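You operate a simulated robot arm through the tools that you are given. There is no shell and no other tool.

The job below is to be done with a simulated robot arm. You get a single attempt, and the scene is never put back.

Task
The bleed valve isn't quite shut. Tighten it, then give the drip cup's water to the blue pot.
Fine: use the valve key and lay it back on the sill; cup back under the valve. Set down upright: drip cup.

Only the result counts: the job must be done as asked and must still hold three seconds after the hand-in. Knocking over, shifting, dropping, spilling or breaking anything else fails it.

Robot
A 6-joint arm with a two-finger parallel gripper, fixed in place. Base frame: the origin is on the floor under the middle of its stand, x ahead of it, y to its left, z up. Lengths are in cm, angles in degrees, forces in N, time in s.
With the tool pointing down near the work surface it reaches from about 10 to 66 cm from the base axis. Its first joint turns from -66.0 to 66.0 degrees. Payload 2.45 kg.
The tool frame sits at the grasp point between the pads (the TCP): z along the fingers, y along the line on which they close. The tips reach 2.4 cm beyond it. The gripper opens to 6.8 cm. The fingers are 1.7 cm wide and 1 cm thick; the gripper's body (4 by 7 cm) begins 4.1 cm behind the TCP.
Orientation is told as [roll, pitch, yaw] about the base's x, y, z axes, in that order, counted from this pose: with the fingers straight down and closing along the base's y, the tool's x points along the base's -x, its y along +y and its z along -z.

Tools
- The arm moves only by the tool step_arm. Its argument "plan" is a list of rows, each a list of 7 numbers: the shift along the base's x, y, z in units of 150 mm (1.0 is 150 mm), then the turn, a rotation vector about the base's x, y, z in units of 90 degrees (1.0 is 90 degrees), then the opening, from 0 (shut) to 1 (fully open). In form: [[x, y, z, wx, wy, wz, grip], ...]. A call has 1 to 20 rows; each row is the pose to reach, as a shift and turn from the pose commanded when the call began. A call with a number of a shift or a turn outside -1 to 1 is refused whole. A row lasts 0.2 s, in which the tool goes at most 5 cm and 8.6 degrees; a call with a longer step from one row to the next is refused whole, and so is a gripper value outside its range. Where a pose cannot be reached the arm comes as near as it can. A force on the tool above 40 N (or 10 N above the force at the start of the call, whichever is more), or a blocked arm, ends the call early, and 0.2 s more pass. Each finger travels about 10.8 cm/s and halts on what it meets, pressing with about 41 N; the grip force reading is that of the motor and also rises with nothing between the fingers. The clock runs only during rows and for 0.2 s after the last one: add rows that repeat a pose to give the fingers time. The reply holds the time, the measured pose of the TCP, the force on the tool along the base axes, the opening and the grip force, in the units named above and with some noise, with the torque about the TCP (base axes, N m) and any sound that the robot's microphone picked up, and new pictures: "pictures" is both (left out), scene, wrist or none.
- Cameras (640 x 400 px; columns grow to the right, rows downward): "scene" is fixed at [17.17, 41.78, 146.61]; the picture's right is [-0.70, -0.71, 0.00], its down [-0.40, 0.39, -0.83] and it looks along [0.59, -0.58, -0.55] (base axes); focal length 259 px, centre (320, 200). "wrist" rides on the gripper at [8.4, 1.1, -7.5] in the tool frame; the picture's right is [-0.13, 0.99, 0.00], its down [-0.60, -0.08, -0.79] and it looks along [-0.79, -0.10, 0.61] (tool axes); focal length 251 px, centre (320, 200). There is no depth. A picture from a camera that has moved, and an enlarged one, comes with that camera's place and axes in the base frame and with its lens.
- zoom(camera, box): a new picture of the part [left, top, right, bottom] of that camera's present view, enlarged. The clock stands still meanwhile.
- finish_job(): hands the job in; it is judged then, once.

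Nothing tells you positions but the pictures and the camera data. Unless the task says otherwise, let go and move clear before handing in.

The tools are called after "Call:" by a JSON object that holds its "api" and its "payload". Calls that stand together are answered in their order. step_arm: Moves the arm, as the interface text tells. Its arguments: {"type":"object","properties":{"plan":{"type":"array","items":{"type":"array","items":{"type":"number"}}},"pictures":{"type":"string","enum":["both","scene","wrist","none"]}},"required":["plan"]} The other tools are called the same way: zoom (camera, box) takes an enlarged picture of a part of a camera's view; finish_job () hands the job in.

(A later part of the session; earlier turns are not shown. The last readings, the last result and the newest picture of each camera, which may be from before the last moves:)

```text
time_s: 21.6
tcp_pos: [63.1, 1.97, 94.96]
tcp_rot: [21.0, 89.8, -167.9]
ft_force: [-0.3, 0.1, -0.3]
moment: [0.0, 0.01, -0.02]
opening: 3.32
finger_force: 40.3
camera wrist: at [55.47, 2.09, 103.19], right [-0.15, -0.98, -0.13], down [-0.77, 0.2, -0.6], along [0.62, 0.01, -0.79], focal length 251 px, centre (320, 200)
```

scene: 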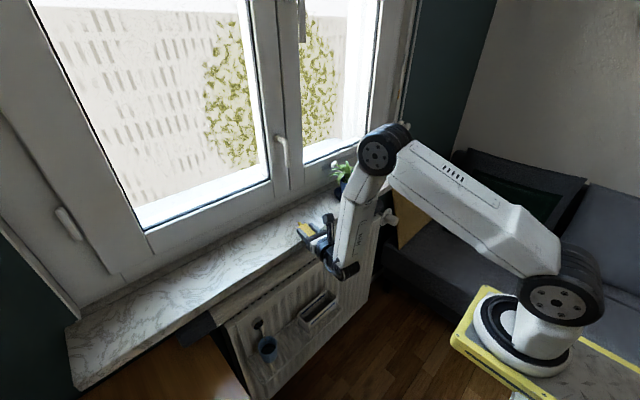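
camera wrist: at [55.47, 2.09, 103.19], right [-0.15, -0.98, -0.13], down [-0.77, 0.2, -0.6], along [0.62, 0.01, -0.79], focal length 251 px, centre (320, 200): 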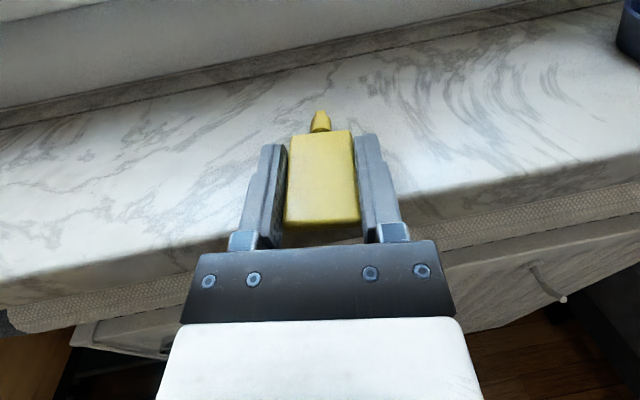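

The key is held at 3.3 cm width with full grip force and has aligned with the fingers. I lift it a few centimetres and back away to look at how it sits.

Call:
{"api": "step_arm", "payload": {"plan": [[0, 0, 0.05, 0, 0, 0, 0.3], [0, 0, 0.15, 0, 0, 0, 0.3], [0, 0, 0.3, 0, 0, 0, 0.3]], "pictures": "both"}}

Call:
{"api": "zoom", "payload": {"camera": "wrist", "box": [260, 90, 400, 230]}}

Call:
{"api": "zoom", "payload": {"camera": "scene", "box": [290, 190, 338, 235]}}

```text
time_s: 22.4
tcp_pos: [63.24, 2.05, 99.46]
tcp_rot: [64.7, 90.0, -124.1]
ft_force: [-0.2, -0.6, 0.0]
moment: [-0.01, 0.03, -0.03]
opening: 2.05
finger_force: 0.0
camera wrist: at [55.5, 2.09, 107.69], right [-0.15, -0.98, -0.13], down [-0.77, 0.2, -0.6], along [0.62, 0.01, -0.79], focal length 251 px, centre (320, 200)
```

scene: 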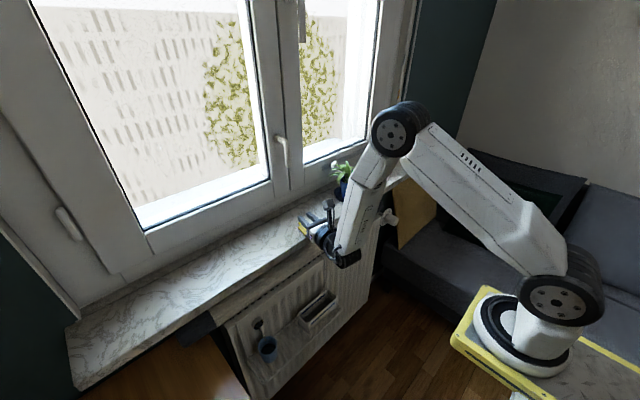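
wrist: 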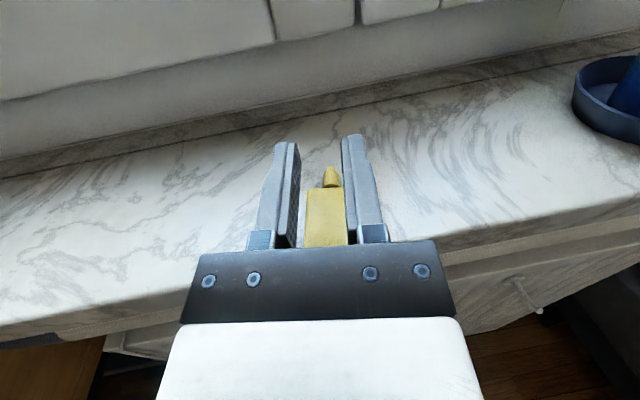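

```text
2.86 times, centred on (330, 160) of wrist
camera zoom: at [55.5, 2.09, 107.69], right [-0.15, -0.98, -0.13], down [-0.77, 0.2, -0.6], along [0.62, 0.01, -0.79], focal length 718 px, centre (291, 314)
```

zoom: 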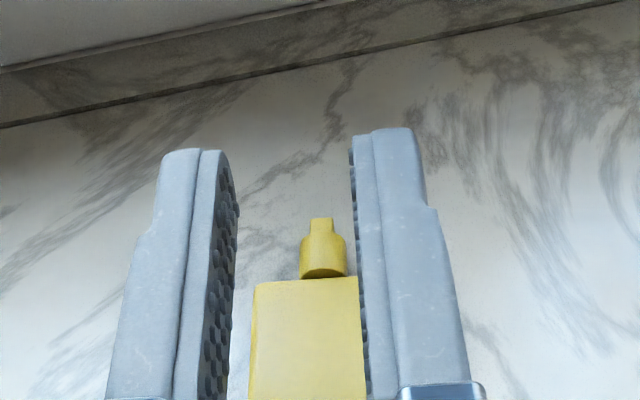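

```text
8.89 times, centred on (314, 212) of scene
camera zoom: at [17.17, 41.78, 146.61], right [-0.7, -0.71, 0.0], down [-0.4, 0.39, -0.83], along [0.59, -0.58, -0.55], focal length 2306 px, centre (373, 89)
```

zoom: 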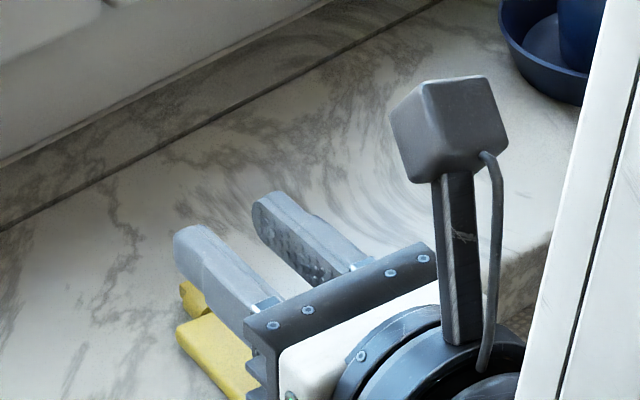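

The key slipped out at once and stayed lying on the sill: the fingers only caught its upper edge. My new plan is to drag it forward so it overhangs more, then grip the overhanging part at its full thickness; first I reopen and look.

Call:
{"api": "step_arm", "payload": {"plan": [[0, 0, 0, 0, 0, 0, 0.5], [0, 0, 0, 0, 0, 0, 0.8], [0, 0, 0, 0, 0, 0, 1], [0, 0, 0, 0, 0, 0, 1]], "pictures": "wrist"}}

Call:
{"api": "zoom", "payload": {"camera": "wrist", "box": [240, 130, 410, 250]}}

Call:
{"api": "zoom", "payload": {"camera": "scene", "box": [285, 205, 333, 240]}}

```text
time_s: 23.4
tcp_pos: [63.19, 2.03, 99.47]
tcp_rot: [45.7, 90.1, -143.2]
ft_force: [0.7, 1.2, -0.5]
moment: [-0.01, -0.03, 0.02]
opening: 6.78
finger_force: 0.1
camera wrist: at [55.5, 2.09, 107.68], right [-0.15, -0.98, -0.13], down [-0.77, 0.2, -0.6], along [0.62, 0.01, -0.79], focal length 251 px, centre (320, 200)
```

wrist: 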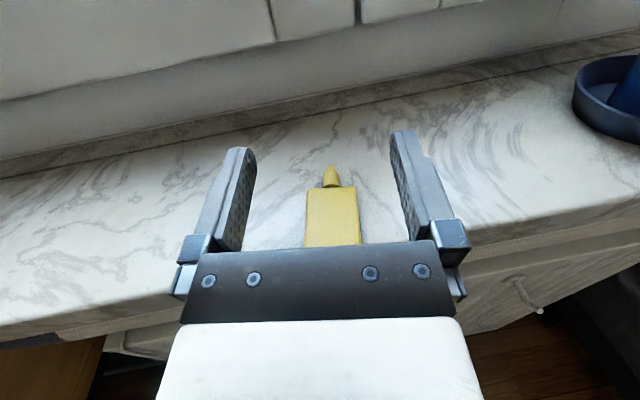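

```text
3.33 times, centred on (325, 190) of wrist
camera zoom: at [55.5, 2.09, 107.68], right [-0.15, -0.98, -0.13], down [-0.77, 0.2, -0.6], along [0.62, 0.01, -0.79], focal length 838 px, centre (303, 233)
```

zoom: 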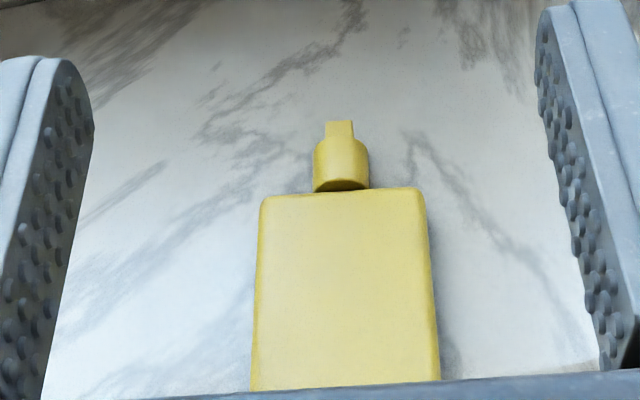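

```text
11.43 times, centred on (309, 222) of scene
camera zoom: at [17.17, 41.78, 146.61], right [-0.7, -0.71, 0.0], down [-0.4, 0.39, -0.83], along [0.59, -0.58, -0.55], focal length 2964 px, centre (446, -57)
```

zoom: 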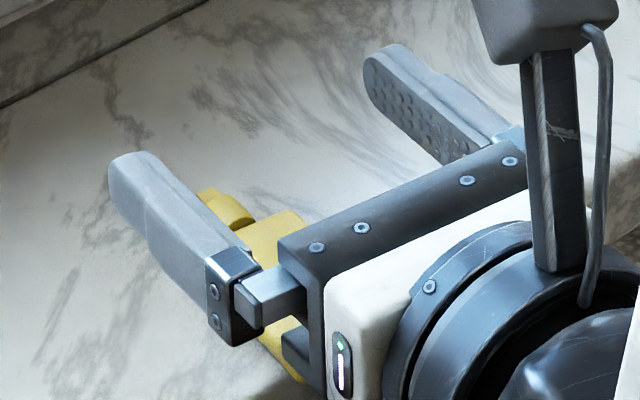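

The key lies flat and is aligned with the fingers. I go back down to the same height, close again, and drag it about 1.4 cm toward me along the sill.

Call:
{"api": "step_arm", "payload": {"plan": [[0, 0, -0.1, 0, 0, 0, 1], [0, 0, -0.2, 0, 0, 0, 1], [0, 0, -0.28, 0, 0, 0, 1], [0, 0, -0.3, 0, 0, 0, 1], [0, 0, -0.3, 0, 0, 0, 0.8], [0, 0, -0.3, 0, 0, 0, 0.6], [0, 0, -0.3, 0, 0, 0, 0.52], [0, 0, -0.3, 0, 0, 0, 0.45], [0, 0, -0.3, 0, 0, 0, 0.45]], "pictures": "wrist"}}

```text
time_s: 25.4
tcp_pos: [63.21, 2.05, 94.97]
tcp_rot: [32.4, 90.1, -156.4]
ft_force: [-0.3, -0.5, -0.8]
moment: [0.01, -0.02, -0.04]
opening: 3.32
finger_force: 41.3
camera wrist: at [55.46, 2.08, 103.2], right [-0.15, -0.98, -0.13], down [-0.77, 0.2, -0.6], along [0.62, 0.01, -0.79], focal length 251 px, centre (320, 200)
```

wrist: 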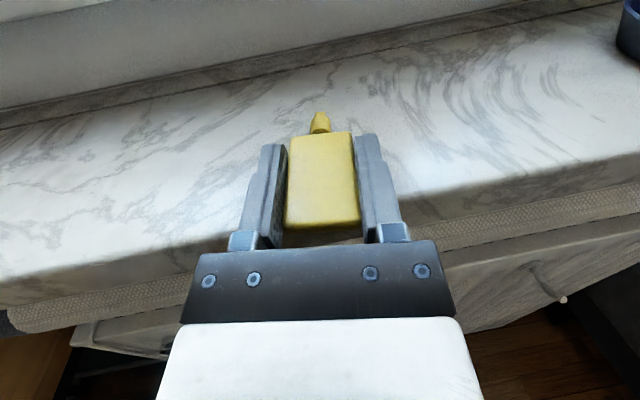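

Gripped again at 3.32 cm. Now I drag slowly toward me.

Call:
{"api": "step_arm", "payload": {"plan": [[-0.023, 0.0035, 0, 0, 0, 0, 0.45], [-0.046, 0.007, 0, 0, 0, 0, 0.45], [-0.069, 0.0105, 0, 0, 0, 0, 0.45], [-0.092, 0.014, 0, 0, 0, 0, 0.45], [-0.092, 0.014, 0, 0, 0, 0, 0.45]], "pictures": "wrist"}}

Call:
{"api": "zoom", "payload": {"camera": "wrist", "box": [260, 100, 400, 250]}}

```text
time_s: 26.6
tcp_pos: [61.73, 2.18, 94.99]
tcp_rot: [73.6, 90.0, -115.3]
ft_force: [-1.0, -0.9, -1.1]
moment: [-0.01, 0.0, -0.04]
opening: 3.32
finger_force: 41.0
camera wrist: at [54.11, 2.29, 103.23], right [-0.15, -0.98, -0.13], down [-0.77, 0.2, -0.6], along [0.62, 0.01, -0.79], focal length 251 px, centre (320, 200)
```

wrist: 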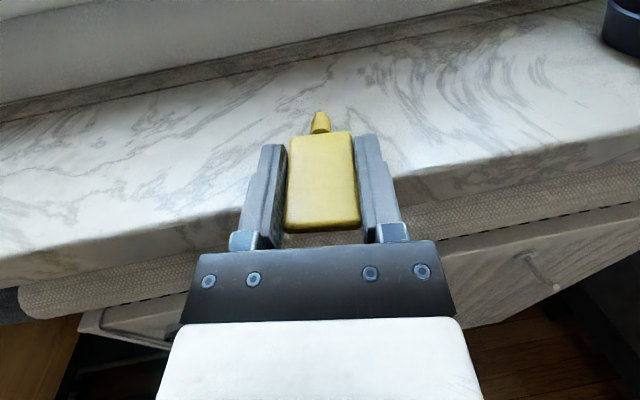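

```text
2.67 times, centred on (330, 175) of wrist
camera zoom: at [54.11, 2.29, 103.23], right [-0.15, -0.98, -0.13], down [-0.77, 0.2, -0.6], along [0.62, 0.01, -0.79], focal length 670 px, centre (293, 267)
```

zoom: 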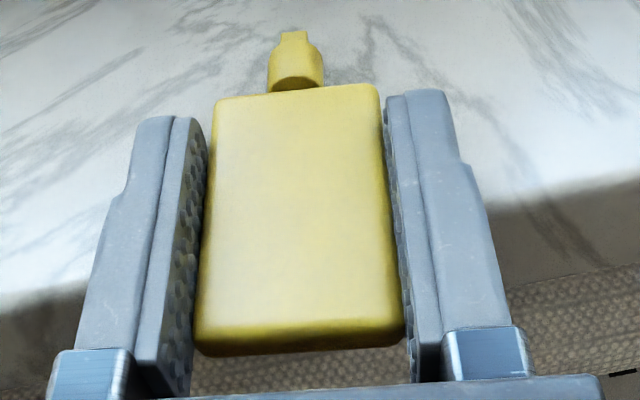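

The drag worked; the key now overhangs roughly 2.3 cm with its centre of mass still on the sill. I release gently, check that it stays, then back off to grip the overhanging end lower down.

Call:
{"api": "step_arm", "payload": {"plan": [[0, 0, 0, 0, 0, 0, 0.53], [0, 0, 0, 0, 0, 0, 0.58], [0, 0, 0, 0, 0, 0, 0.62], [0, 0, 0, 0, 0, 0, 0.62]], "pictures": "wrist"}}

Call:
{"api": "zoom", "payload": {"camera": "wrist", "box": [260, 100, 400, 250]}}

```text
time_s: 27.6
tcp_pos: [61.83, 2.23, 94.97]
tcp_rot: [45.0, 89.9, -143.9]
ft_force: [0.3, -0.3, 0.4]
moment: [0.01, 0.0, 0.02]
opening: 4.25
finger_force: 0.1
camera wrist: at [54.12, 2.29, 103.22], right [-0.15, -0.98, -0.13], down [-0.77, 0.2, -0.6], along [0.62, 0.01, -0.79], focal length 251 px, centre (320, 200)
```

wrist: 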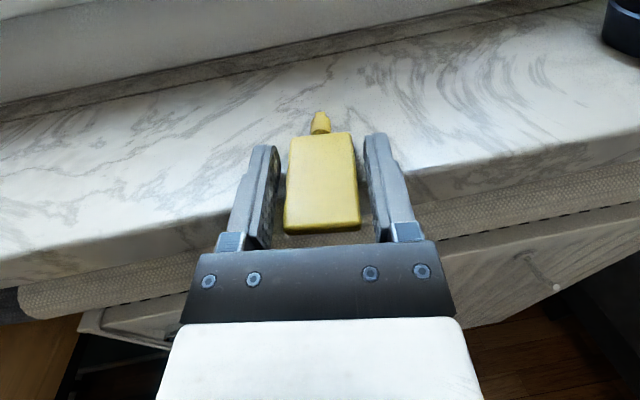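

```text
2.67 times, centred on (330, 175) of wrist
camera zoom: at [54.12, 2.29, 103.22], right [-0.15, -0.98, -0.13], down [-0.77, 0.2, -0.6], along [0.62, 0.01, -0.79], focal length 670 px, centre (293, 267)
```

zoom: 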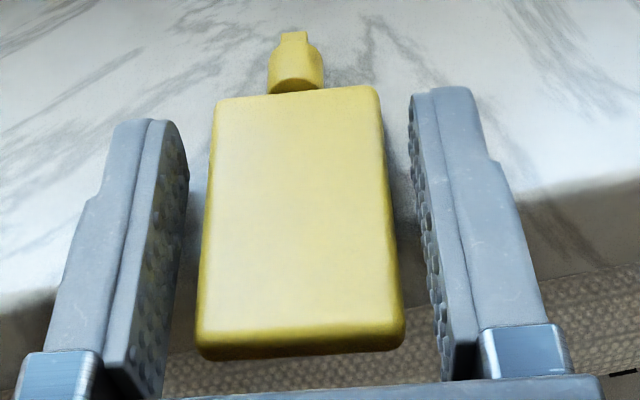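

The key stays put, balanced on the sill edge. I back off along the finger direction.

Call:
{"api": "step_arm", "payload": {"plan": [[-0.07, 0.0107, 0, 0, 0, 0, 0.62], [-0.14, 0.0214, 0, 0, 0, 0, 0.62], [-0.206, 0.0315, 0, 0, 0, 0, 0.62], [-0.206, 0.0315, 0, 0, 0, 0, 0.62]], "pictures": "wrist"}}

Call:
{"api": "zoom", "payload": {"camera": "wrist", "box": [250, 70, 410, 200]}}

Call:
{"api": "zoom", "payload": {"camera": "scene", "box": [290, 215, 338, 255]}}

```text
time_s: 28.6
tcp_pos: [58.71, 2.61, 95.05]
tcp_rot: [10.8, 90.0, -178.0]
ft_force: [0.9, 0.2, 0.6]
moment: [-0.03, 0.02, -0.02]
opening: 4.22
finger_force: 0.1
camera wrist: at [50.99, 2.75, 103.2], right [-0.15, -0.98, -0.13], down [-0.77, 0.2, -0.6], along [0.62, 0.01, -0.79], focal length 251 px, centre (320, 200)
```

wrist: 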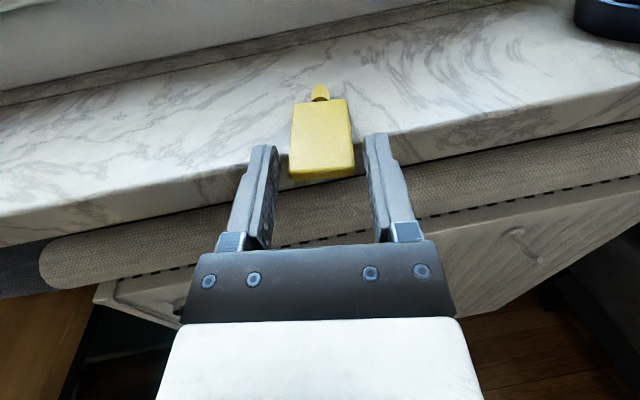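

```text
3.08 times, centred on (330, 135) of wrist
camera zoom: at [50.99, 2.75, 103.2], right [-0.15, -0.98, -0.13], down [-0.77, 0.2, -0.6], along [0.62, 0.01, -0.79], focal length 774 px, centre (289, 400)
```

zoom: 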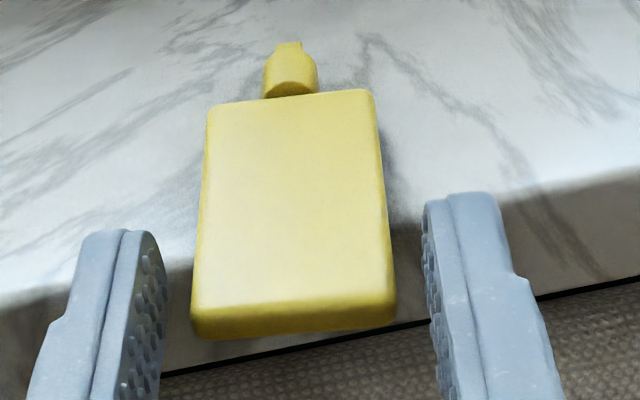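

```text
10.00 times, centred on (314, 235) of scene
camera zoom: at [17.17, 41.79, 146.61], right [-0.7, -0.71, 0.0], down [-0.4, 0.39, -0.83], along [0.59, -0.58, -0.55], focal length 2594 px, centre (380, -150)
```

zoom: 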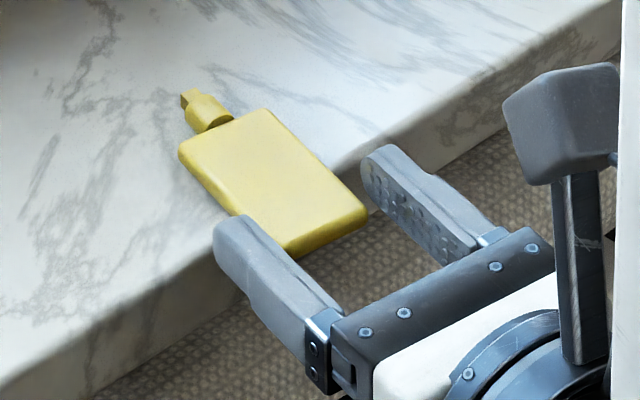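

The key overhangs 2.3 cm and the finger tips are just short of the sill's front face. I lower 6 mm to centre on the key's thickness, nudge forward slightly, and close.

Call:
{"api": "step_arm", "payload": {"plan": [[0, 0, -0.02, 0, 0, 0, 0.62], [0, 0, -0.04, 0, 0, 0, 0.62], [0.0132, -0.002, -0.04, 0, 0, 0, 0.62], [0.0132, -0.002, -0.04, 0, 0, 0, 0.55], [0.0132, -0.002, -0.04, 0, 0, 0, 0.48], [0.0132, -0.002, -0.04, 0, 0, 0, 0.42], [0.0132, -0.002, -0.04, 0, 0, 0, 0.42]], "pictures": "wrist"}}

Call:
{"api": "zoom", "payload": {"camera": "scene", "box": [290, 215, 338, 255]}}

Call:
{"api": "zoom", "payload": {"camera": "wrist", "box": [250, 70, 410, 200]}}

```text
time_s: 30.2
tcp_pos: [58.82, 2.65, 94.35]
tcp_rot: [25.7, 90.1, -163.0]
ft_force: [0.8, -0.1, 0.3]
moment: [0.0, 0.03, -0.03]
opening: 3.29
finger_force: 41.3
camera wrist: at [51.2, 2.72, 102.58], right [-0.15, -0.98, -0.13], down [-0.77, 0.2, -0.6], along [0.62, 0.01, -0.79], focal length 251 px, centre (320, 200)
```

wrist: 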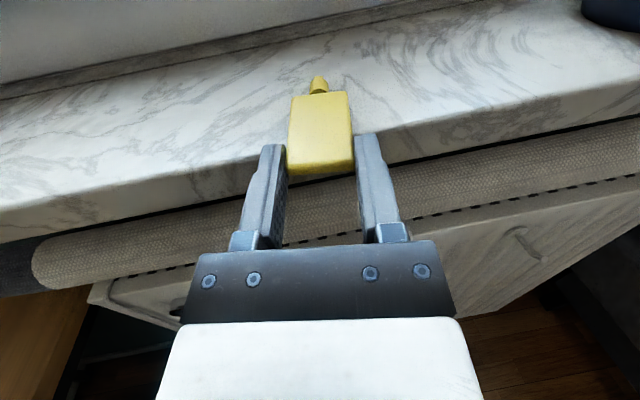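

```text
10.00 times, centred on (314, 235) of scene
camera zoom: at [17.17, 41.79, 146.61], right [-0.7, -0.71, 0.0], down [-0.4, 0.39, -0.83], along [0.59, -0.58, -0.55], focal length 2594 px, centre (380, -150)
```

zoom: 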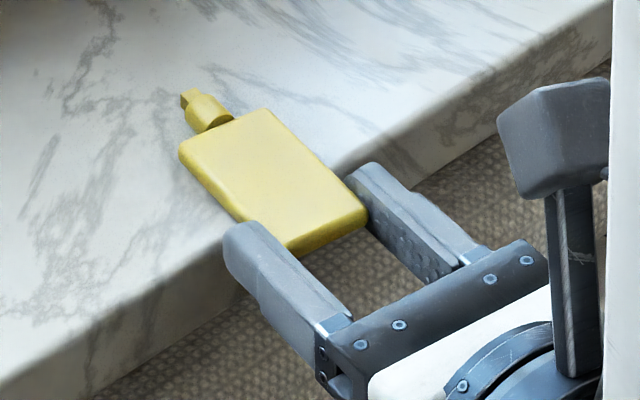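

```text
3.08 times, centred on (330, 135) of wrist
camera zoom: at [51.2, 2.72, 102.58], right [-0.15, -0.98, -0.13], down [-0.77, 0.2, -0.6], along [0.62, 0.01, -0.79], focal length 774 px, centre (289, 400)
```

zoom: 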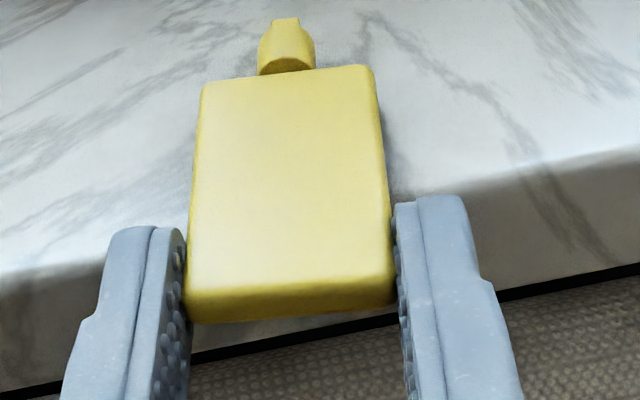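

The overhanging end is gripped at full thickness. I lift just 1 cm to test the hold.

Call:
{"api": "step_arm", "payload": {"plan": [[0, 0, 0.02, 0, 0, 0, 0.42], [0, 0, 0.04, 0, 0, 0, 0.42], [0, 0, 0.067, 0, 0, 0, 0.42], [0, 0, 0.067, 0, 0, 0, 0.42]], "pictures": "wrist"}}

Call:
{"api": "zoom", "payload": {"camera": "scene", "box": [290, 210, 338, 250]}}

Call:
{"api": "zoom", "payload": {"camera": "wrist", "box": [250, 70, 410, 200]}}

```text
time_s: 31.2
tcp_pos: [58.91, 2.68, 95.27]
tcp_rot: [33.2, 90.0, -155.6]
ft_force: [-0.2, 0.9, -0.7]
moment: [0.02, 0.02, -0.02]
opening: 3.27
finger_force: 40.6
camera wrist: at [51.21, 2.73, 103.6], right [-0.15, -0.98, -0.13], down [-0.77, 0.2, -0.6], along [0.62, 0.01, -0.79], focal length 251 px, centre (320, 200)
```

wrist: 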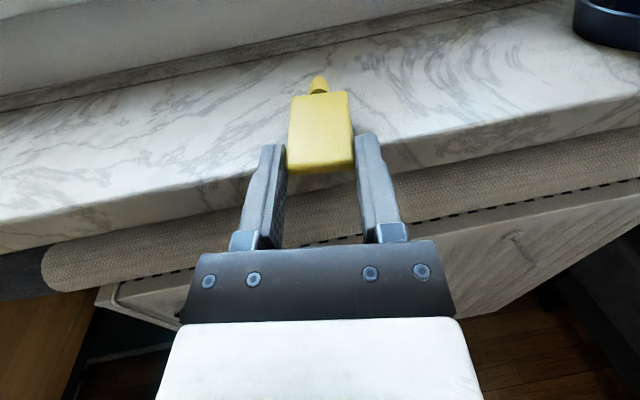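

```text
10.00 times, centred on (314, 230) of scene
camera zoom: at [17.17, 41.79, 146.61], right [-0.7, -0.71, 0.0], down [-0.4, 0.39, -0.83], along [0.59, -0.58, -0.55], focal length 2594 px, centre (380, -100)
```

zoom: 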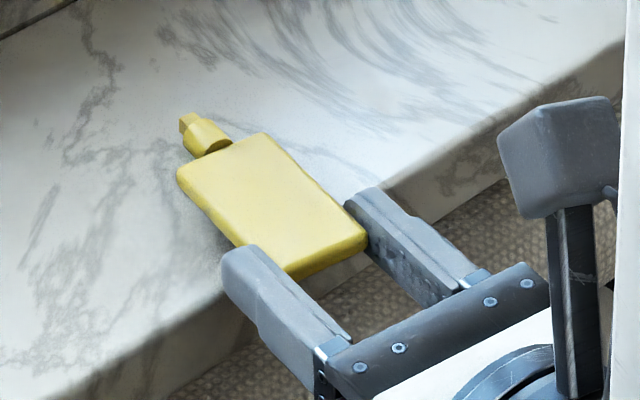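

```text
3.08 times, centred on (330, 135) of wrist
camera zoom: at [51.21, 2.73, 103.6], right [-0.15, -0.98, -0.13], down [-0.77, 0.2, -0.6], along [0.62, 0.01, -0.79], focal length 774 px, centre (289, 400)
```

zoom: 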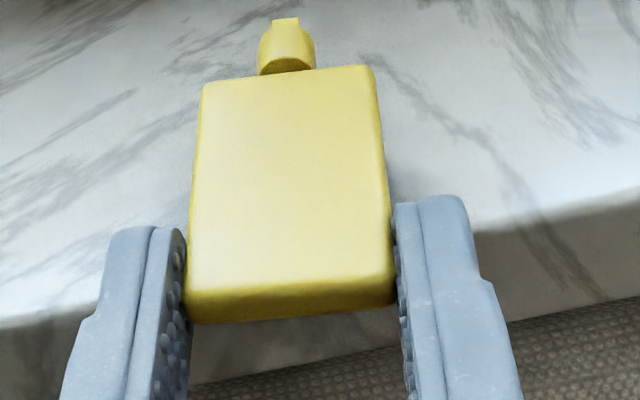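

The hold is firm: the key moved with the fingers and kept its pose. I back away from the sill and carry it sideways toward the valve, straightening the yaw on the way.

Call:
{"api": "step_arm", "payload": {"plan": [[-0.2, 0, 0.067, 0, 0, 0, 0.42], [-0.4, 0.02, 0.133, 0, 0, 0, 0.42], [-0.587, 0.1, 0.133, 0, 0, 0, 0.42], [-0.587, 0.3, 0.133, 0, 0, 0, 0.42], [-0.587, 0.5, 0.133, 0, 0, 0, 0.42], [-0.587, 0.7, 0.133, 0, 0, 0.03, 0.42], [-0.587, 0.85, 0.133, 0, 0, 0.065, 0.42], [-0.587, 1, 0.133, 0, 0, 0.0967, 0.42], [-0.587, 1, 0.133, 0, 0, 0.0967, 0.42]], "pictures": "both"}}

```text
time_s: 33.2
tcp_pos: [50.26, 17.87, 97.46]
tcp_rot: [31.1, 90.0, -148.9]
ft_force: [0.9, -0.3, -0.6]
moment: [0.03, 0.04, 0.01]
opening: 3.27
finger_force: 40.8
camera wrist: at [42.55, 16.69, 105.65], right [0.0, -0.99, -0.13], down [-0.79, 0.08, -0.6], along [0.61, 0.1, -0.79], focal length 251 px, centre (320, 200)
```

scene: 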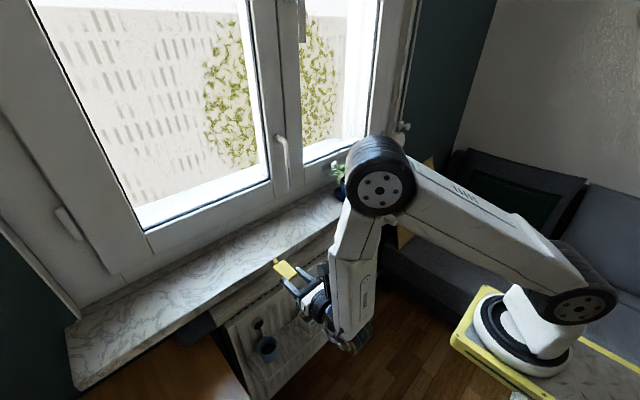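
wrist: 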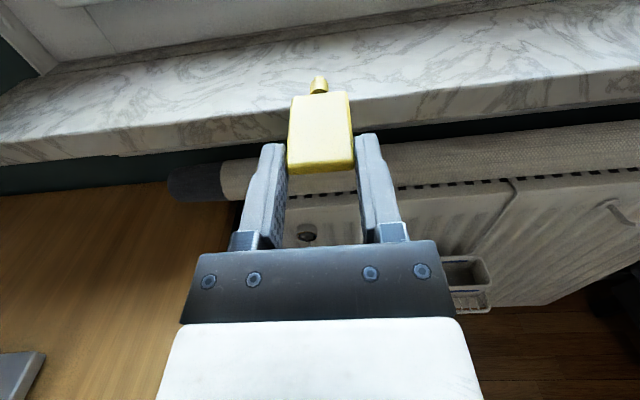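

The key is in clear view of both cameras. I zoom in on both to measure exactly where its tip sits relative to the gripper.

Call:
{"api": "zoom", "payload": {"camera": "scene", "box": [268, 250, 308, 285]}}

Call:
{"api": "zoom", "payload": {"camera": "wrist", "box": [280, 65, 360, 180]}}

Call:
{"api": "zoom", "payload": {"camera": "wrist", "box": [300, 68, 340, 100]}}

```text
11.43 times, centred on (288, 268) of scene
camera zoom: at [17.17, 41.79, 146.61], right [-0.7, -0.71, 0.0], down [-0.4, 0.39, -0.83], along [0.59, -0.58, -0.55], focal length 2964 px, centre (686, -571)
```

zoom: 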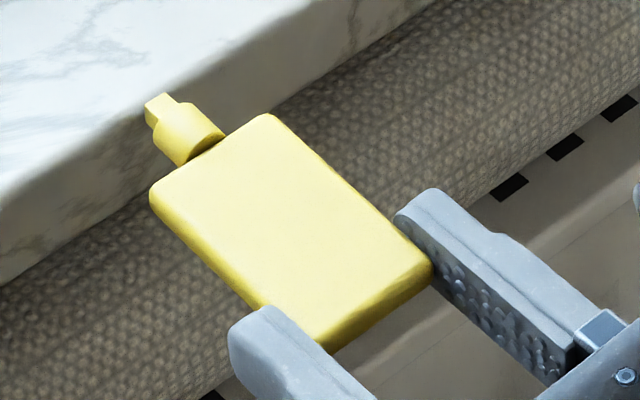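

```text
3.48 times, centred on (320, 122) of wrist
camera zoom: at [42.55, 16.69, 105.65], right [0.0, -0.99, -0.13], down [-0.79, 0.08, -0.6], along [0.61, 0.1, -0.79], focal length 875 px, centre (320, 470)
```

zoom: 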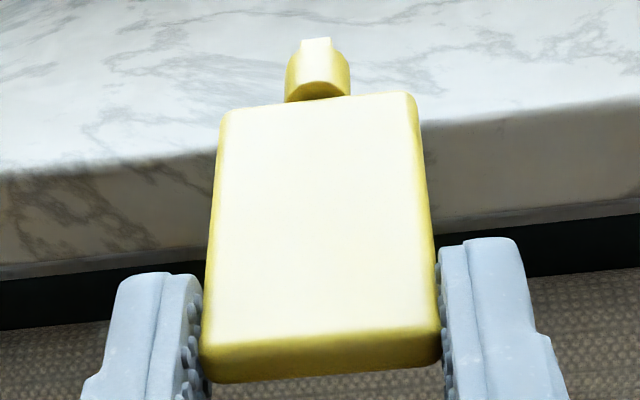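

```text
12.50 times, centred on (320, 84) of wrist
camera zoom: at [42.55, 16.69, 105.65], right [0.0, -0.99, -0.13], down [-0.79, 0.08, -0.6], along [0.61, 0.1, -0.79], focal length 3143 px, centre (320, 1650)
```

zoom: 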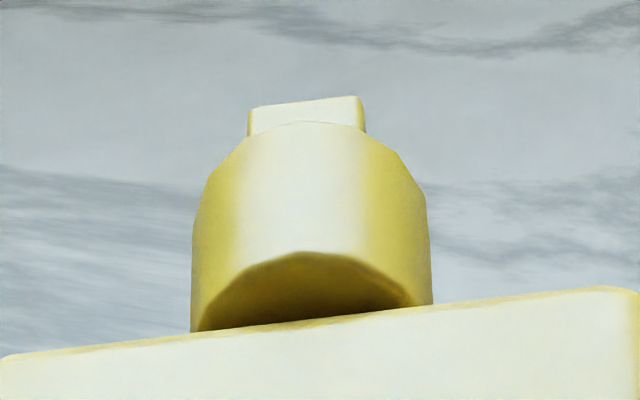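

Call:
{"api": "zoom", "payload": {"camera": "scene", "box": [272, 254, 288, 266]}}

Call:
{"api": "zoom", "payload": {"camera": "wrist", "box": [310, 72, 330, 86]}}

```text
16.00 times, centred on (280, 260) of scene
camera zoom: at [17.17, 41.79, 146.61], right [-0.7, -0.71, 0.0], down [-0.4, 0.39, -0.83], along [0.59, -0.58, -0.55], focal length 4150 px, centre (960, -760)
```

zoom: 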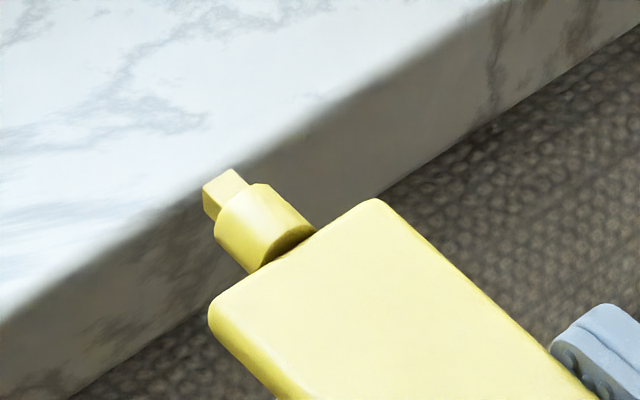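

```text
16.00 times, centred on (320, 79) of wrist
camera zoom: at [42.55, 16.69, 105.65], right [0.0, -0.99, -0.13], down [-0.79, 0.08, -0.6], along [0.61, 0.1, -0.79], focal length 4023 px, centre (320, 2136)
```

zoom: 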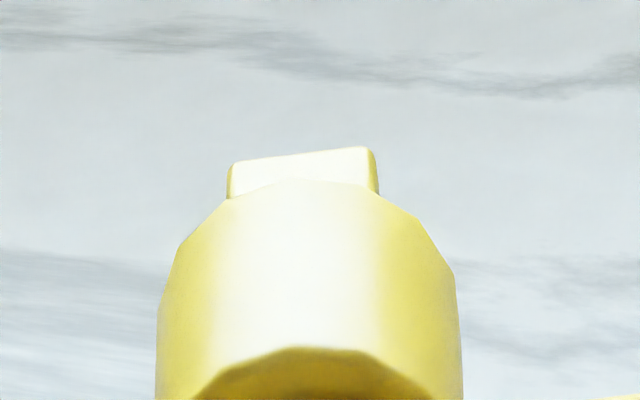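

Measured in the gripper, the key tip ends 8.3 cm ahead of the grasp point, tilted about 2° upward. I carry it to the valve's level, keeping well in front of the radiator, and correct the tilt.

Call:
{"api": "step_arm", "payload": {"plan": [[-0.1, 0.1, -0.08, 0, 0.01, 0, 0.42], [-0.2, 0.2, -0.25, 0, 0.0245, 0, 0.42], [-0.2, 0.3, -0.45, 0, 0.0245, 0, 0.42], [-0.2, 0.384, -0.65, 0, 0.0245, 0, 0.42], [-0.2, 0.384, -0.85, 0, 0.0245, 0, 0.42], [-0.2, 0.384, -0.95, 0, 0.0245, 0, 0.42]], "pictures": "none"}}

Call:
{"api": "step_arm", "payload": {"plan": [[0, 0, -0.2, 0, 0, 0, 0.42], [0, 0, -0.4, 0, 0, 0, 0.42], [0, 0, -0.6, 0, 0, 0, 0.42], [0, 0, -0.75, 0, 0, 0, 0.42], [0, 0, -0.873, 0, 0, 0, 0.42], [0, 0, -0.873, 0, 0, 0, 0.42]], "pictures": "both"}}

```text
time_s: 34.6
tcp_pos: [47.07, 23.31, 83.01]
tcp_rot: [0.9, 87.9, -179.1]
ft_force: [0.1, -1.2, -0.5]
moment: [-0.02, 0.05, -0.01]
opening: 3.26
finger_force: 41.3
```

```text
time_s: 36.0
tcp_pos: [47.06, 23.42, 69.89]
tcp_rot: [0.2, 87.8, -179.9]
ft_force: [-0.4, -0.1, -1.4]
moment: [0.0, 0.0, 0.04]
opening: 3.31
finger_force: 41.1
camera wrist: at [39.79, 22.32, 78.46], right [-0.01, -0.99, -0.13], down [-0.82, 0.08, -0.57], along [0.58, 0.1, -0.81], focal length 251 px, centre (320, 200)
```

scene: 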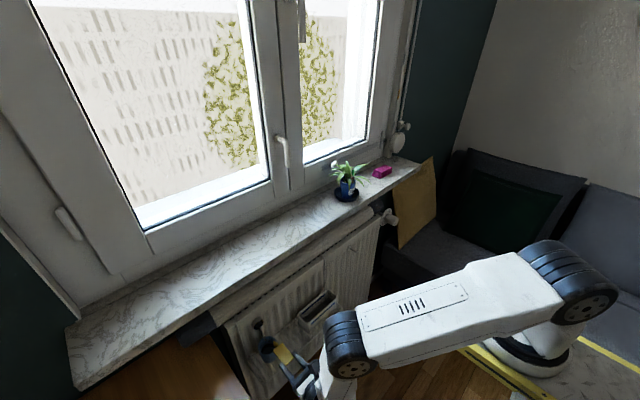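
wrist: 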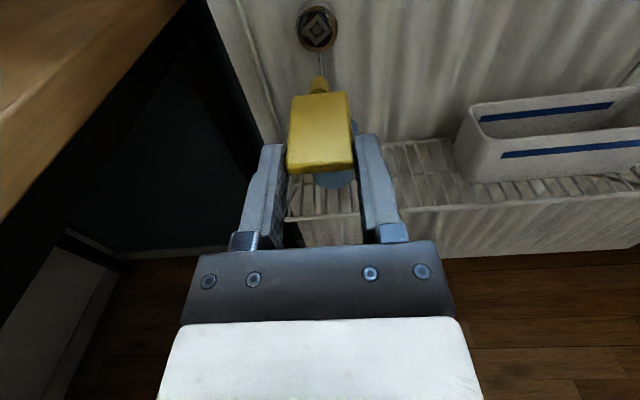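

I'm at the valve's height with the key pointing at it. I zoom in on the socket for a better, more frontal measurement.

Call:
{"api": "zoom", "payload": {"camera": "wrist", "box": [294, 4, 342, 56]}}

Call:
{"api": "zoom", "payload": {"camera": "wrist", "box": [280, 0, 360, 110]}}

```text
7.69 times, centred on (318, 30) of wrist
camera zoom: at [39.79, 22.32, 78.46], right [-0.01, -0.99, -0.13], down [-0.82, 0.08, -0.57], along [0.58, 0.1, -0.81], focal length 1934 px, centre (335, 1508)
```

zoom: 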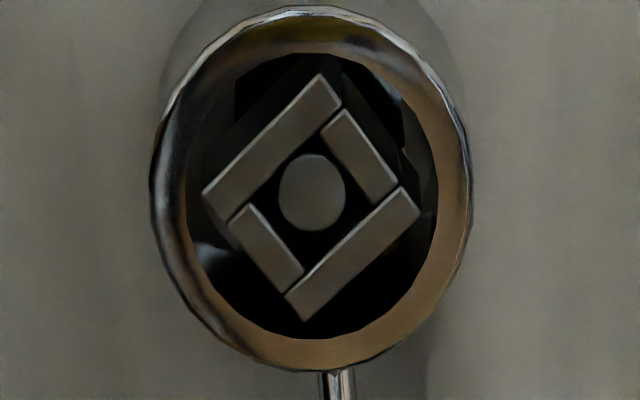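

```text
3.64 times, centred on (320, 55) of wrist
camera zoom: at [39.79, 22.32, 78.46], right [-0.01, -0.99, -0.13], down [-0.82, 0.08, -0.57], along [0.58, 0.1, -0.81], focal length 914 px, centre (320, 727)
```

zoom: 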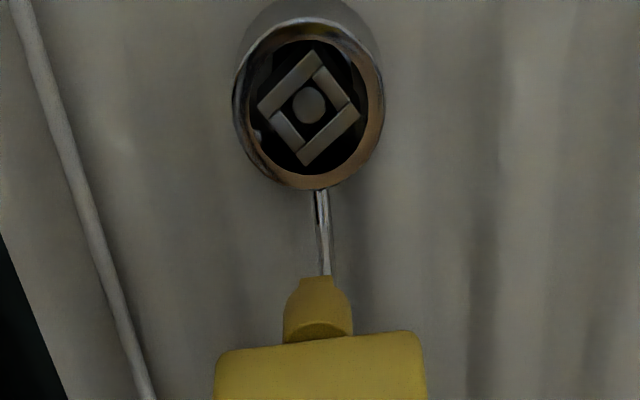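

I can see the socket frame clearly: centre about (y 23.56, z 69.93), turned 33° anticlockwise as I face it. I roll the key −33° about its axis to match before inserting.

Call:
{"api": "step_arm", "payload": {"plan": [[0, 0, 0, -0.08, 0, 0, 0.42], [0, 0, 0, -0.16, 0, 0, 0.42], [0, 0, 0, -0.24, 0, 0, 0.42], [0, 0, 0, -0.31, 0, 0, 0.42], [0, 0, 0, -0.367, 0, 0, 0.42], [0, 0, 0, -0.367, 0, 0, 0.42]], "pictures": "both"}}

```text
time_s: 37.4
tcp_pos: [47.01, 23.37, 70.12]
tcp_rot: [86.7, 56.8, -94.0]
ft_force: [0.2, -0.4, -0.2]
moment: [-0.02, 0.02, -0.01]
opening: 3.29
finger_force: 40.8
camera wrist: at [39.79, 27.25, 77.72], right [-0.01, -0.9, 0.43], down [-0.82, -0.25, -0.52], along [0.58, -0.36, -0.73], focal length 251 px, centre (320, 200)
```

scene: 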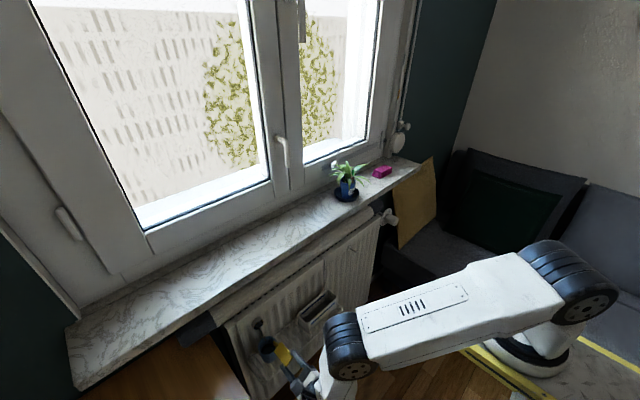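
wrist: 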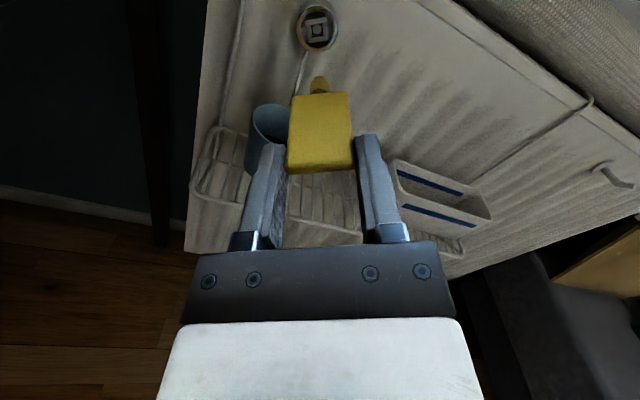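

The socket now looks square-on in the rolled wrist view. I zoom to check alignment of the tip with the socket.

Call:
{"api": "zoom", "payload": {"camera": "wrist", "box": [280, 0, 360, 105]}}

Call:
{"api": "zoom", "payload": {"camera": "wrist", "box": [294, 4, 342, 56]}}

```text
3.81 times, centred on (320, 52) of wrist
camera zoom: at [39.79, 27.25, 77.72], right [-0.01, -0.9, 0.43], down [-0.82, -0.25, -0.52], along [0.58, -0.36, -0.73], focal length 958 px, centre (320, 762)
```

zoom: 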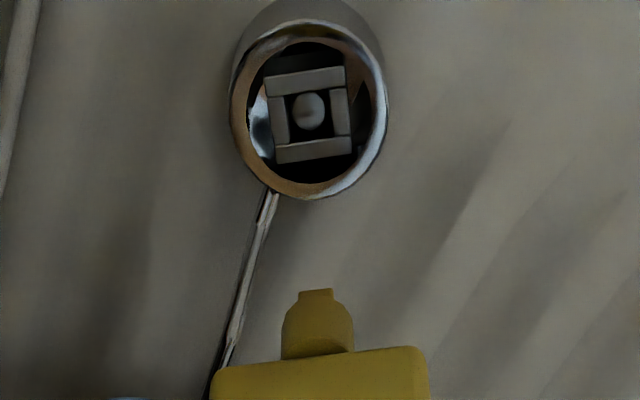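

```text
7.69 times, centred on (318, 30) of wrist
camera zoom: at [39.79, 27.25, 77.72], right [-0.01, -0.9, 0.43], down [-0.82, -0.25, -0.52], along [0.58, -0.36, -0.73], focal length 1934 px, centre (335, 1508)
```

zoom: 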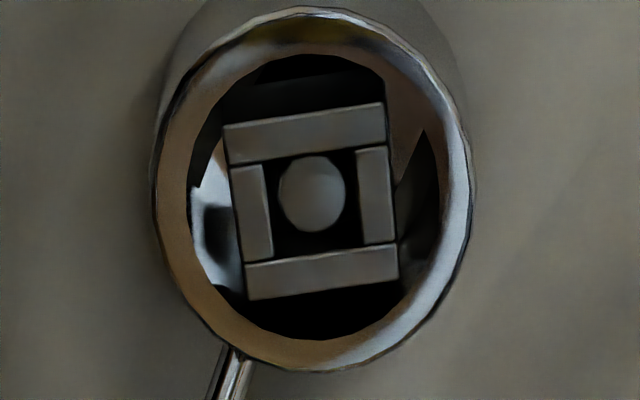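

Alignment is within about a millimetre; the socket frame sits at x ≈ 62.9, y 23.58, z 69.80. I advance to just in front of it with a tiny sideways correction.

Call:
{"api": "step_arm", "payload": {"plan": [[0.15, 0.0079, -0.0067, 0, 0, 0, 0.42], [0.3, 0.0079, -0.0067, 0, 0, 0, 0.42], [0.4, 0.0079, -0.0067, 0, 0, 0, 0.42], [0.467, 0.0079, -0.0067, 0, 0, 0, 0.42], [0.467, 0.0079, -0.0067, 0, 0, 0, 0.42]], "pictures": "both"}}

Call:
{"api": "zoom", "payload": {"camera": "wrist", "box": [294, 40, 342, 100]}}

Call:
{"api": "zoom", "payload": {"camera": "scene", "box": [246, 305, 294, 345]}}

```text
time_s: 38.6
tcp_pos: [54.14, 23.57, 69.99]
tcp_rot: [86.7, 56.9, -94.0]
ft_force: [0.2, -0.6, -0.2]
moment: [0.01, 0.02, 0.0]
opening: 3.28
finger_force: 40.3
camera wrist: at [46.8, 27.4, 77.64], right [-0.01, -0.9, 0.43], down [-0.82, -0.25, -0.52], along [0.58, -0.36, -0.73], focal length 251 px, centre (320, 200)
```

scene: 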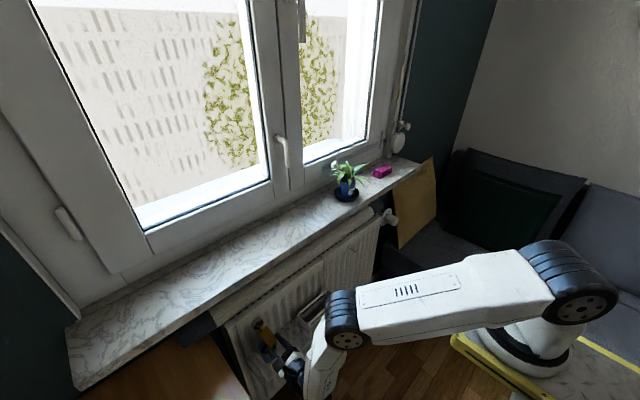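
wrist: 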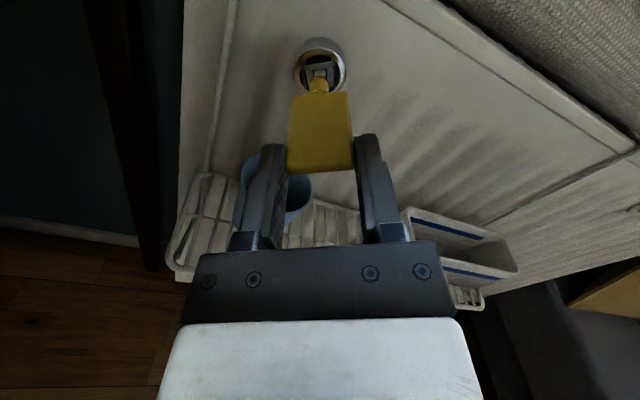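

```text
6.67 times, centred on (318, 70) of wrist
camera zoom: at [46.8, 27.4, 77.64], right [-0.01, -0.9, 0.43], down [-0.82, -0.25, -0.52], along [0.58, -0.36, -0.73], focal length 1676 px, centre (333, 1067)
```

zoom: 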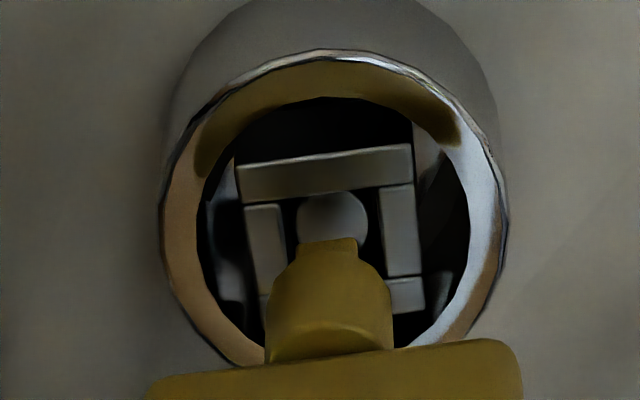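

```text
10.00 times, centred on (270, 325) of scene
camera zoom: at [17.17, 41.78, 146.61], right [-0.7, -0.71, 0.0], down [-0.4, 0.39, -0.83], along [0.59, -0.58, -0.55], focal length 2594 px, centre (820, -1050)
```

zoom: 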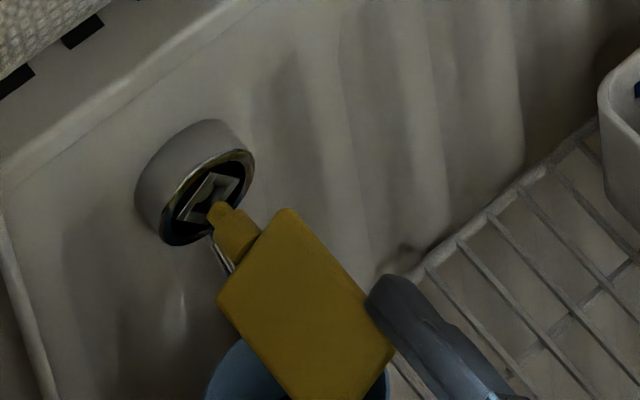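

The tip is centred on the socket opening within half a millimetre. I push in slowly and watch the force.

Call:
{"api": "step_arm", "payload": {"plan": [[0.013, -0.001, -0.001, 0, 0, 0, 0.42], [0.026, -0.002, -0.001, 0, 0, 0, 0.42], [0.04, -0.002, -0.001, 0, 0, 0, 0.42], [0.053, -0.002, -0.001, 0, 0, 0, 0.42]], "pictures": "none"}}

Call:
{"api": "zoom", "payload": {"camera": "wrist", "box": [294, 40, 342, 100]}}

Call:
{"api": "zoom", "payload": {"camera": "scene", "box": [254, 313, 278, 333]}}

```text
time_s: 39.6
tcp_pos: [54.84, 23.51, 69.97]
tcp_rot: [86.6, 57.0, -94.1]
ft_force: [0.0, 0.0, -0.4]
moment: [0.02, 0.02, 0.03]
opening: 3.29
finger_force: 40.8
```

```text
6.67 times, centred on (318, 70) of wrist
camera zoom: at [47.63, 27.34, 77.63], right [-0.01, -0.9, 0.43], down [-0.82, -0.25, -0.52], along [0.58, -0.36, -0.73], focal length 1676 px, centre (333, 1067)
```

zoom: 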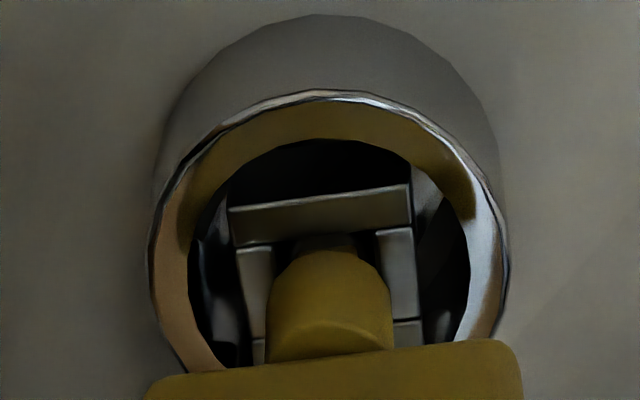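

```text
16.00 times, centred on (266, 323) of scene
camera zoom: at [17.17, 41.79, 146.61], right [-0.7, -0.71, 0.0], down [-0.4, 0.39, -0.83], along [0.59, -0.58, -0.55], focal length 4150 px, centre (1184, -1768)
```

zoom: 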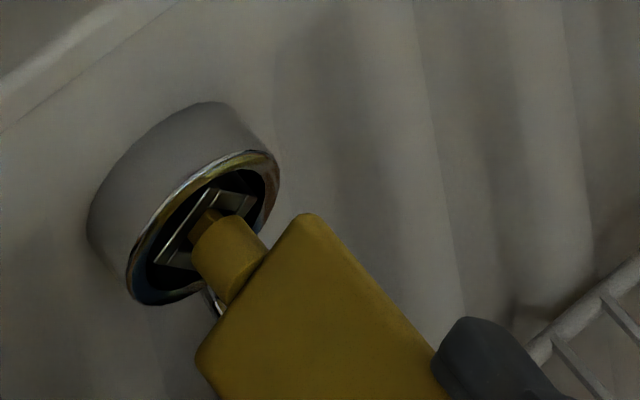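

The tip has passed into the frame with no contact force. I push in further in small steps.

Call:
{"api": "step_arm", "payload": {"plan": [[0.01, 0, 0, 0, 0, 0, 0.42], [0.02, 0, 0, 0, 0, 0, 0.42], [0.03, 0, 0, 0, 0, 0, 0.42]], "pictures": "none"}}

Call:
{"api": "zoom", "payload": {"camera": "wrist", "box": [294, 40, 342, 100]}}

Call:
{"api": "zoom", "payload": {"camera": "scene", "box": [254, 313, 278, 333]}}

```text
time_s: 40.4
tcp_pos: [55.18, 23.46, 69.94]
tcp_rot: [86.7, 56.7, -94.1]
ft_force: [-29.7, -2.3, 13.7]
moment: [-0.02, -0.3, -0.07]
opening: 3.32
finger_force: 41.5
```

```text
6.67 times, centred on (318, 70) of wrist
camera zoom: at [47.91, 27.33, 77.55], right [-0.01, -0.9, 0.43], down [-0.82, -0.25, -0.52], along [0.58, -0.36, -0.73], focal length 1676 px, centre (333, 1067)
```

zoom: 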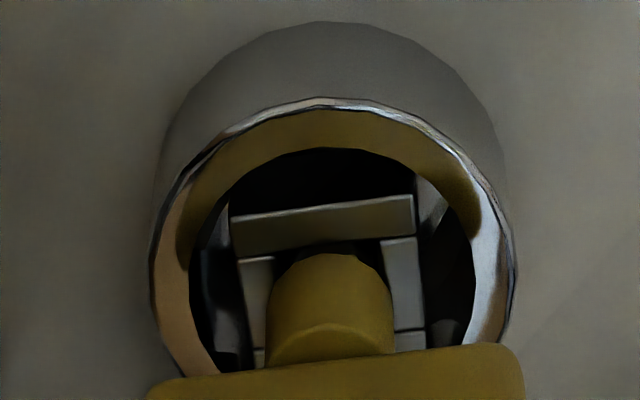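

```text
16.00 times, centred on (266, 323) of scene
camera zoom: at [17.08, 41.77, 146.62], right [-0.7, -0.71, 0.0], down [-0.4, 0.39, -0.83], along [0.59, -0.58, -0.55], focal length 4150 px, centre (1184, -1768)
```

zoom: 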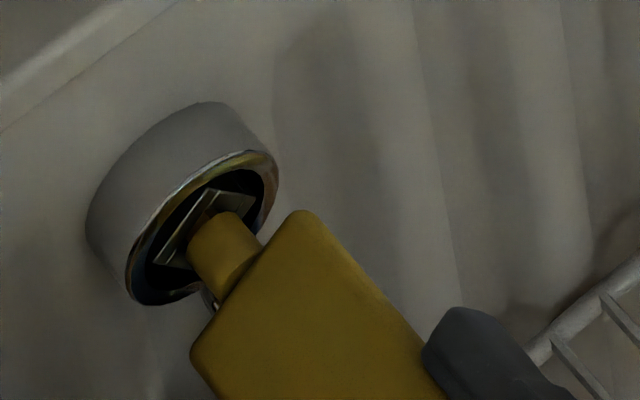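

The tip has seated: about 30 N axial push back. I ease off a bit so that the push is only light.

Call:
{"api": "step_arm", "payload": {"plan": [[-0.007, 0, 0, 0, 0, 0, 0.42], [-0.01, 0, 0, 0, 0, 0, 0.42]], "pictures": "none"}}

Call:
{"api": "zoom", "payload": {"camera": "wrist", "box": [294, 40, 342, 100]}}

```text
time_s: 41.0
tcp_pos: [55.26, 23.46, 69.82]
tcp_rot: [86.6, 56.9, -94.2]
ft_force: [-14.2, -1.3, 2.4]
moment: [-0.02, -0.12, 0.19]
opening: 3.31
finger_force: 40.0
```

```text
6.67 times, centred on (318, 70) of wrist
camera zoom: at [47.95, 27.33, 77.57], right [-0.01, -0.9, 0.43], down [-0.82, -0.24, -0.52], along [0.58, -0.36, -0.73], focal length 1676 px, centre (333, 1067)
```

zoom: 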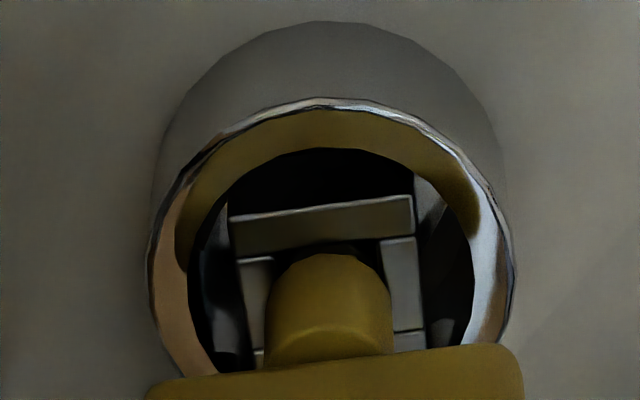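

Only light axial force remains. Now I start turning clockwise (as I face the valve) in small steps, watching the torque.

Call:
{"api": "step_arm", "payload": {"plan": [[-0.003, 0, 0, 0.04, 0, 0, 0.42], [-0.003, 0, 0, 0.08, 0, 0, 0.42], [-0.003, 0, 0, 0.12, 0, 0, 0.42], [-0.003, 0, 0, 0.16, 0, 0, 0.42], [-0.003, 0, 0, 0.2, 0, 0, 0.42]], "pictures": "none"}}

Call:
{"api": "zoom", "payload": {"camera": "wrist", "box": [294, 40, 342, 100]}}

```text
time_s: 42.2
tcp_pos: [55.23, 23.66, 69.99]
tcp_rot: [81.9, 74.8, -98.4]
ft_force: [-0.7, 0.7, -0.5]
moment: [0.0, -0.01, 0.03]
opening: 3.29
finger_force: 41.2
```

```text
6.67 times, centred on (318, 70) of wrist
camera zoom: at [47.88, 24.71, 78.4], right [-0.01, -0.99, 0.13], down [-0.82, -0.07, -0.57], along [0.58, -0.11, -0.81], focal length 1676 px, centre (333, 1067)
```

zoom: 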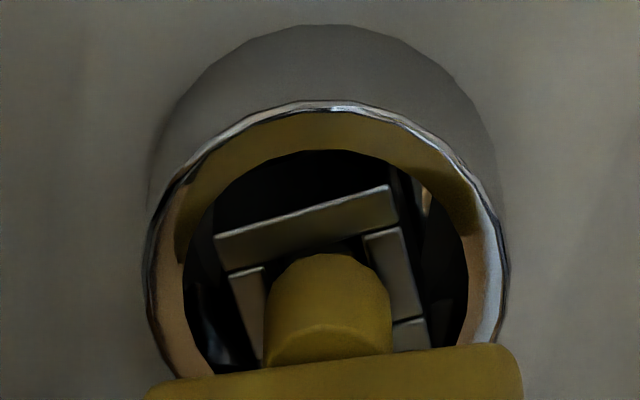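

The socket frame has turned about 10° clockwise along with the key, so it is engaged after some slack. I keep turning in small increments.

Call:
{"api": "step_arm", "payload": {"plan": [[0, 0, 0, 0.04, 0, 0, 0.42], [0, 0, 0, 0.08, 0, 0, 0.42], [0, 0, 0, 0.12, 0, 0, 0.42], [0, 0, 0, 0.16, 0, 0, 0.42], [0, 0, 0, 0.2, 0, 0, 0.42]], "pictures": "none"}}

Call:
{"api": "zoom", "payload": {"camera": "wrist", "box": [294, 40, 342, 100]}}

```text
time_s: 43.4
tcp_pos: [55.17, 23.49, 69.89]
tcp_rot: [-53.5, 86.2, 126.4]
ft_force: [-0.1, -0.5, 0.0]
moment: [0.01, 0.03, -0.01]
opening: 3.31
finger_force: 40.9
```

```text
6.67 times, centred on (318, 70) of wrist
camera zoom: at [47.87, 21.98, 78.35], right [-0.01, -0.98, -0.18], down [-0.82, 0.11, -0.57], along [0.58, 0.14, -0.8], focal length 1676 px, centre (333, 1067)
```

zoom: 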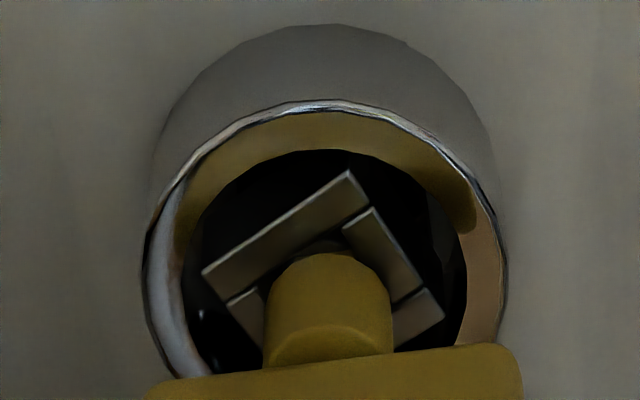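

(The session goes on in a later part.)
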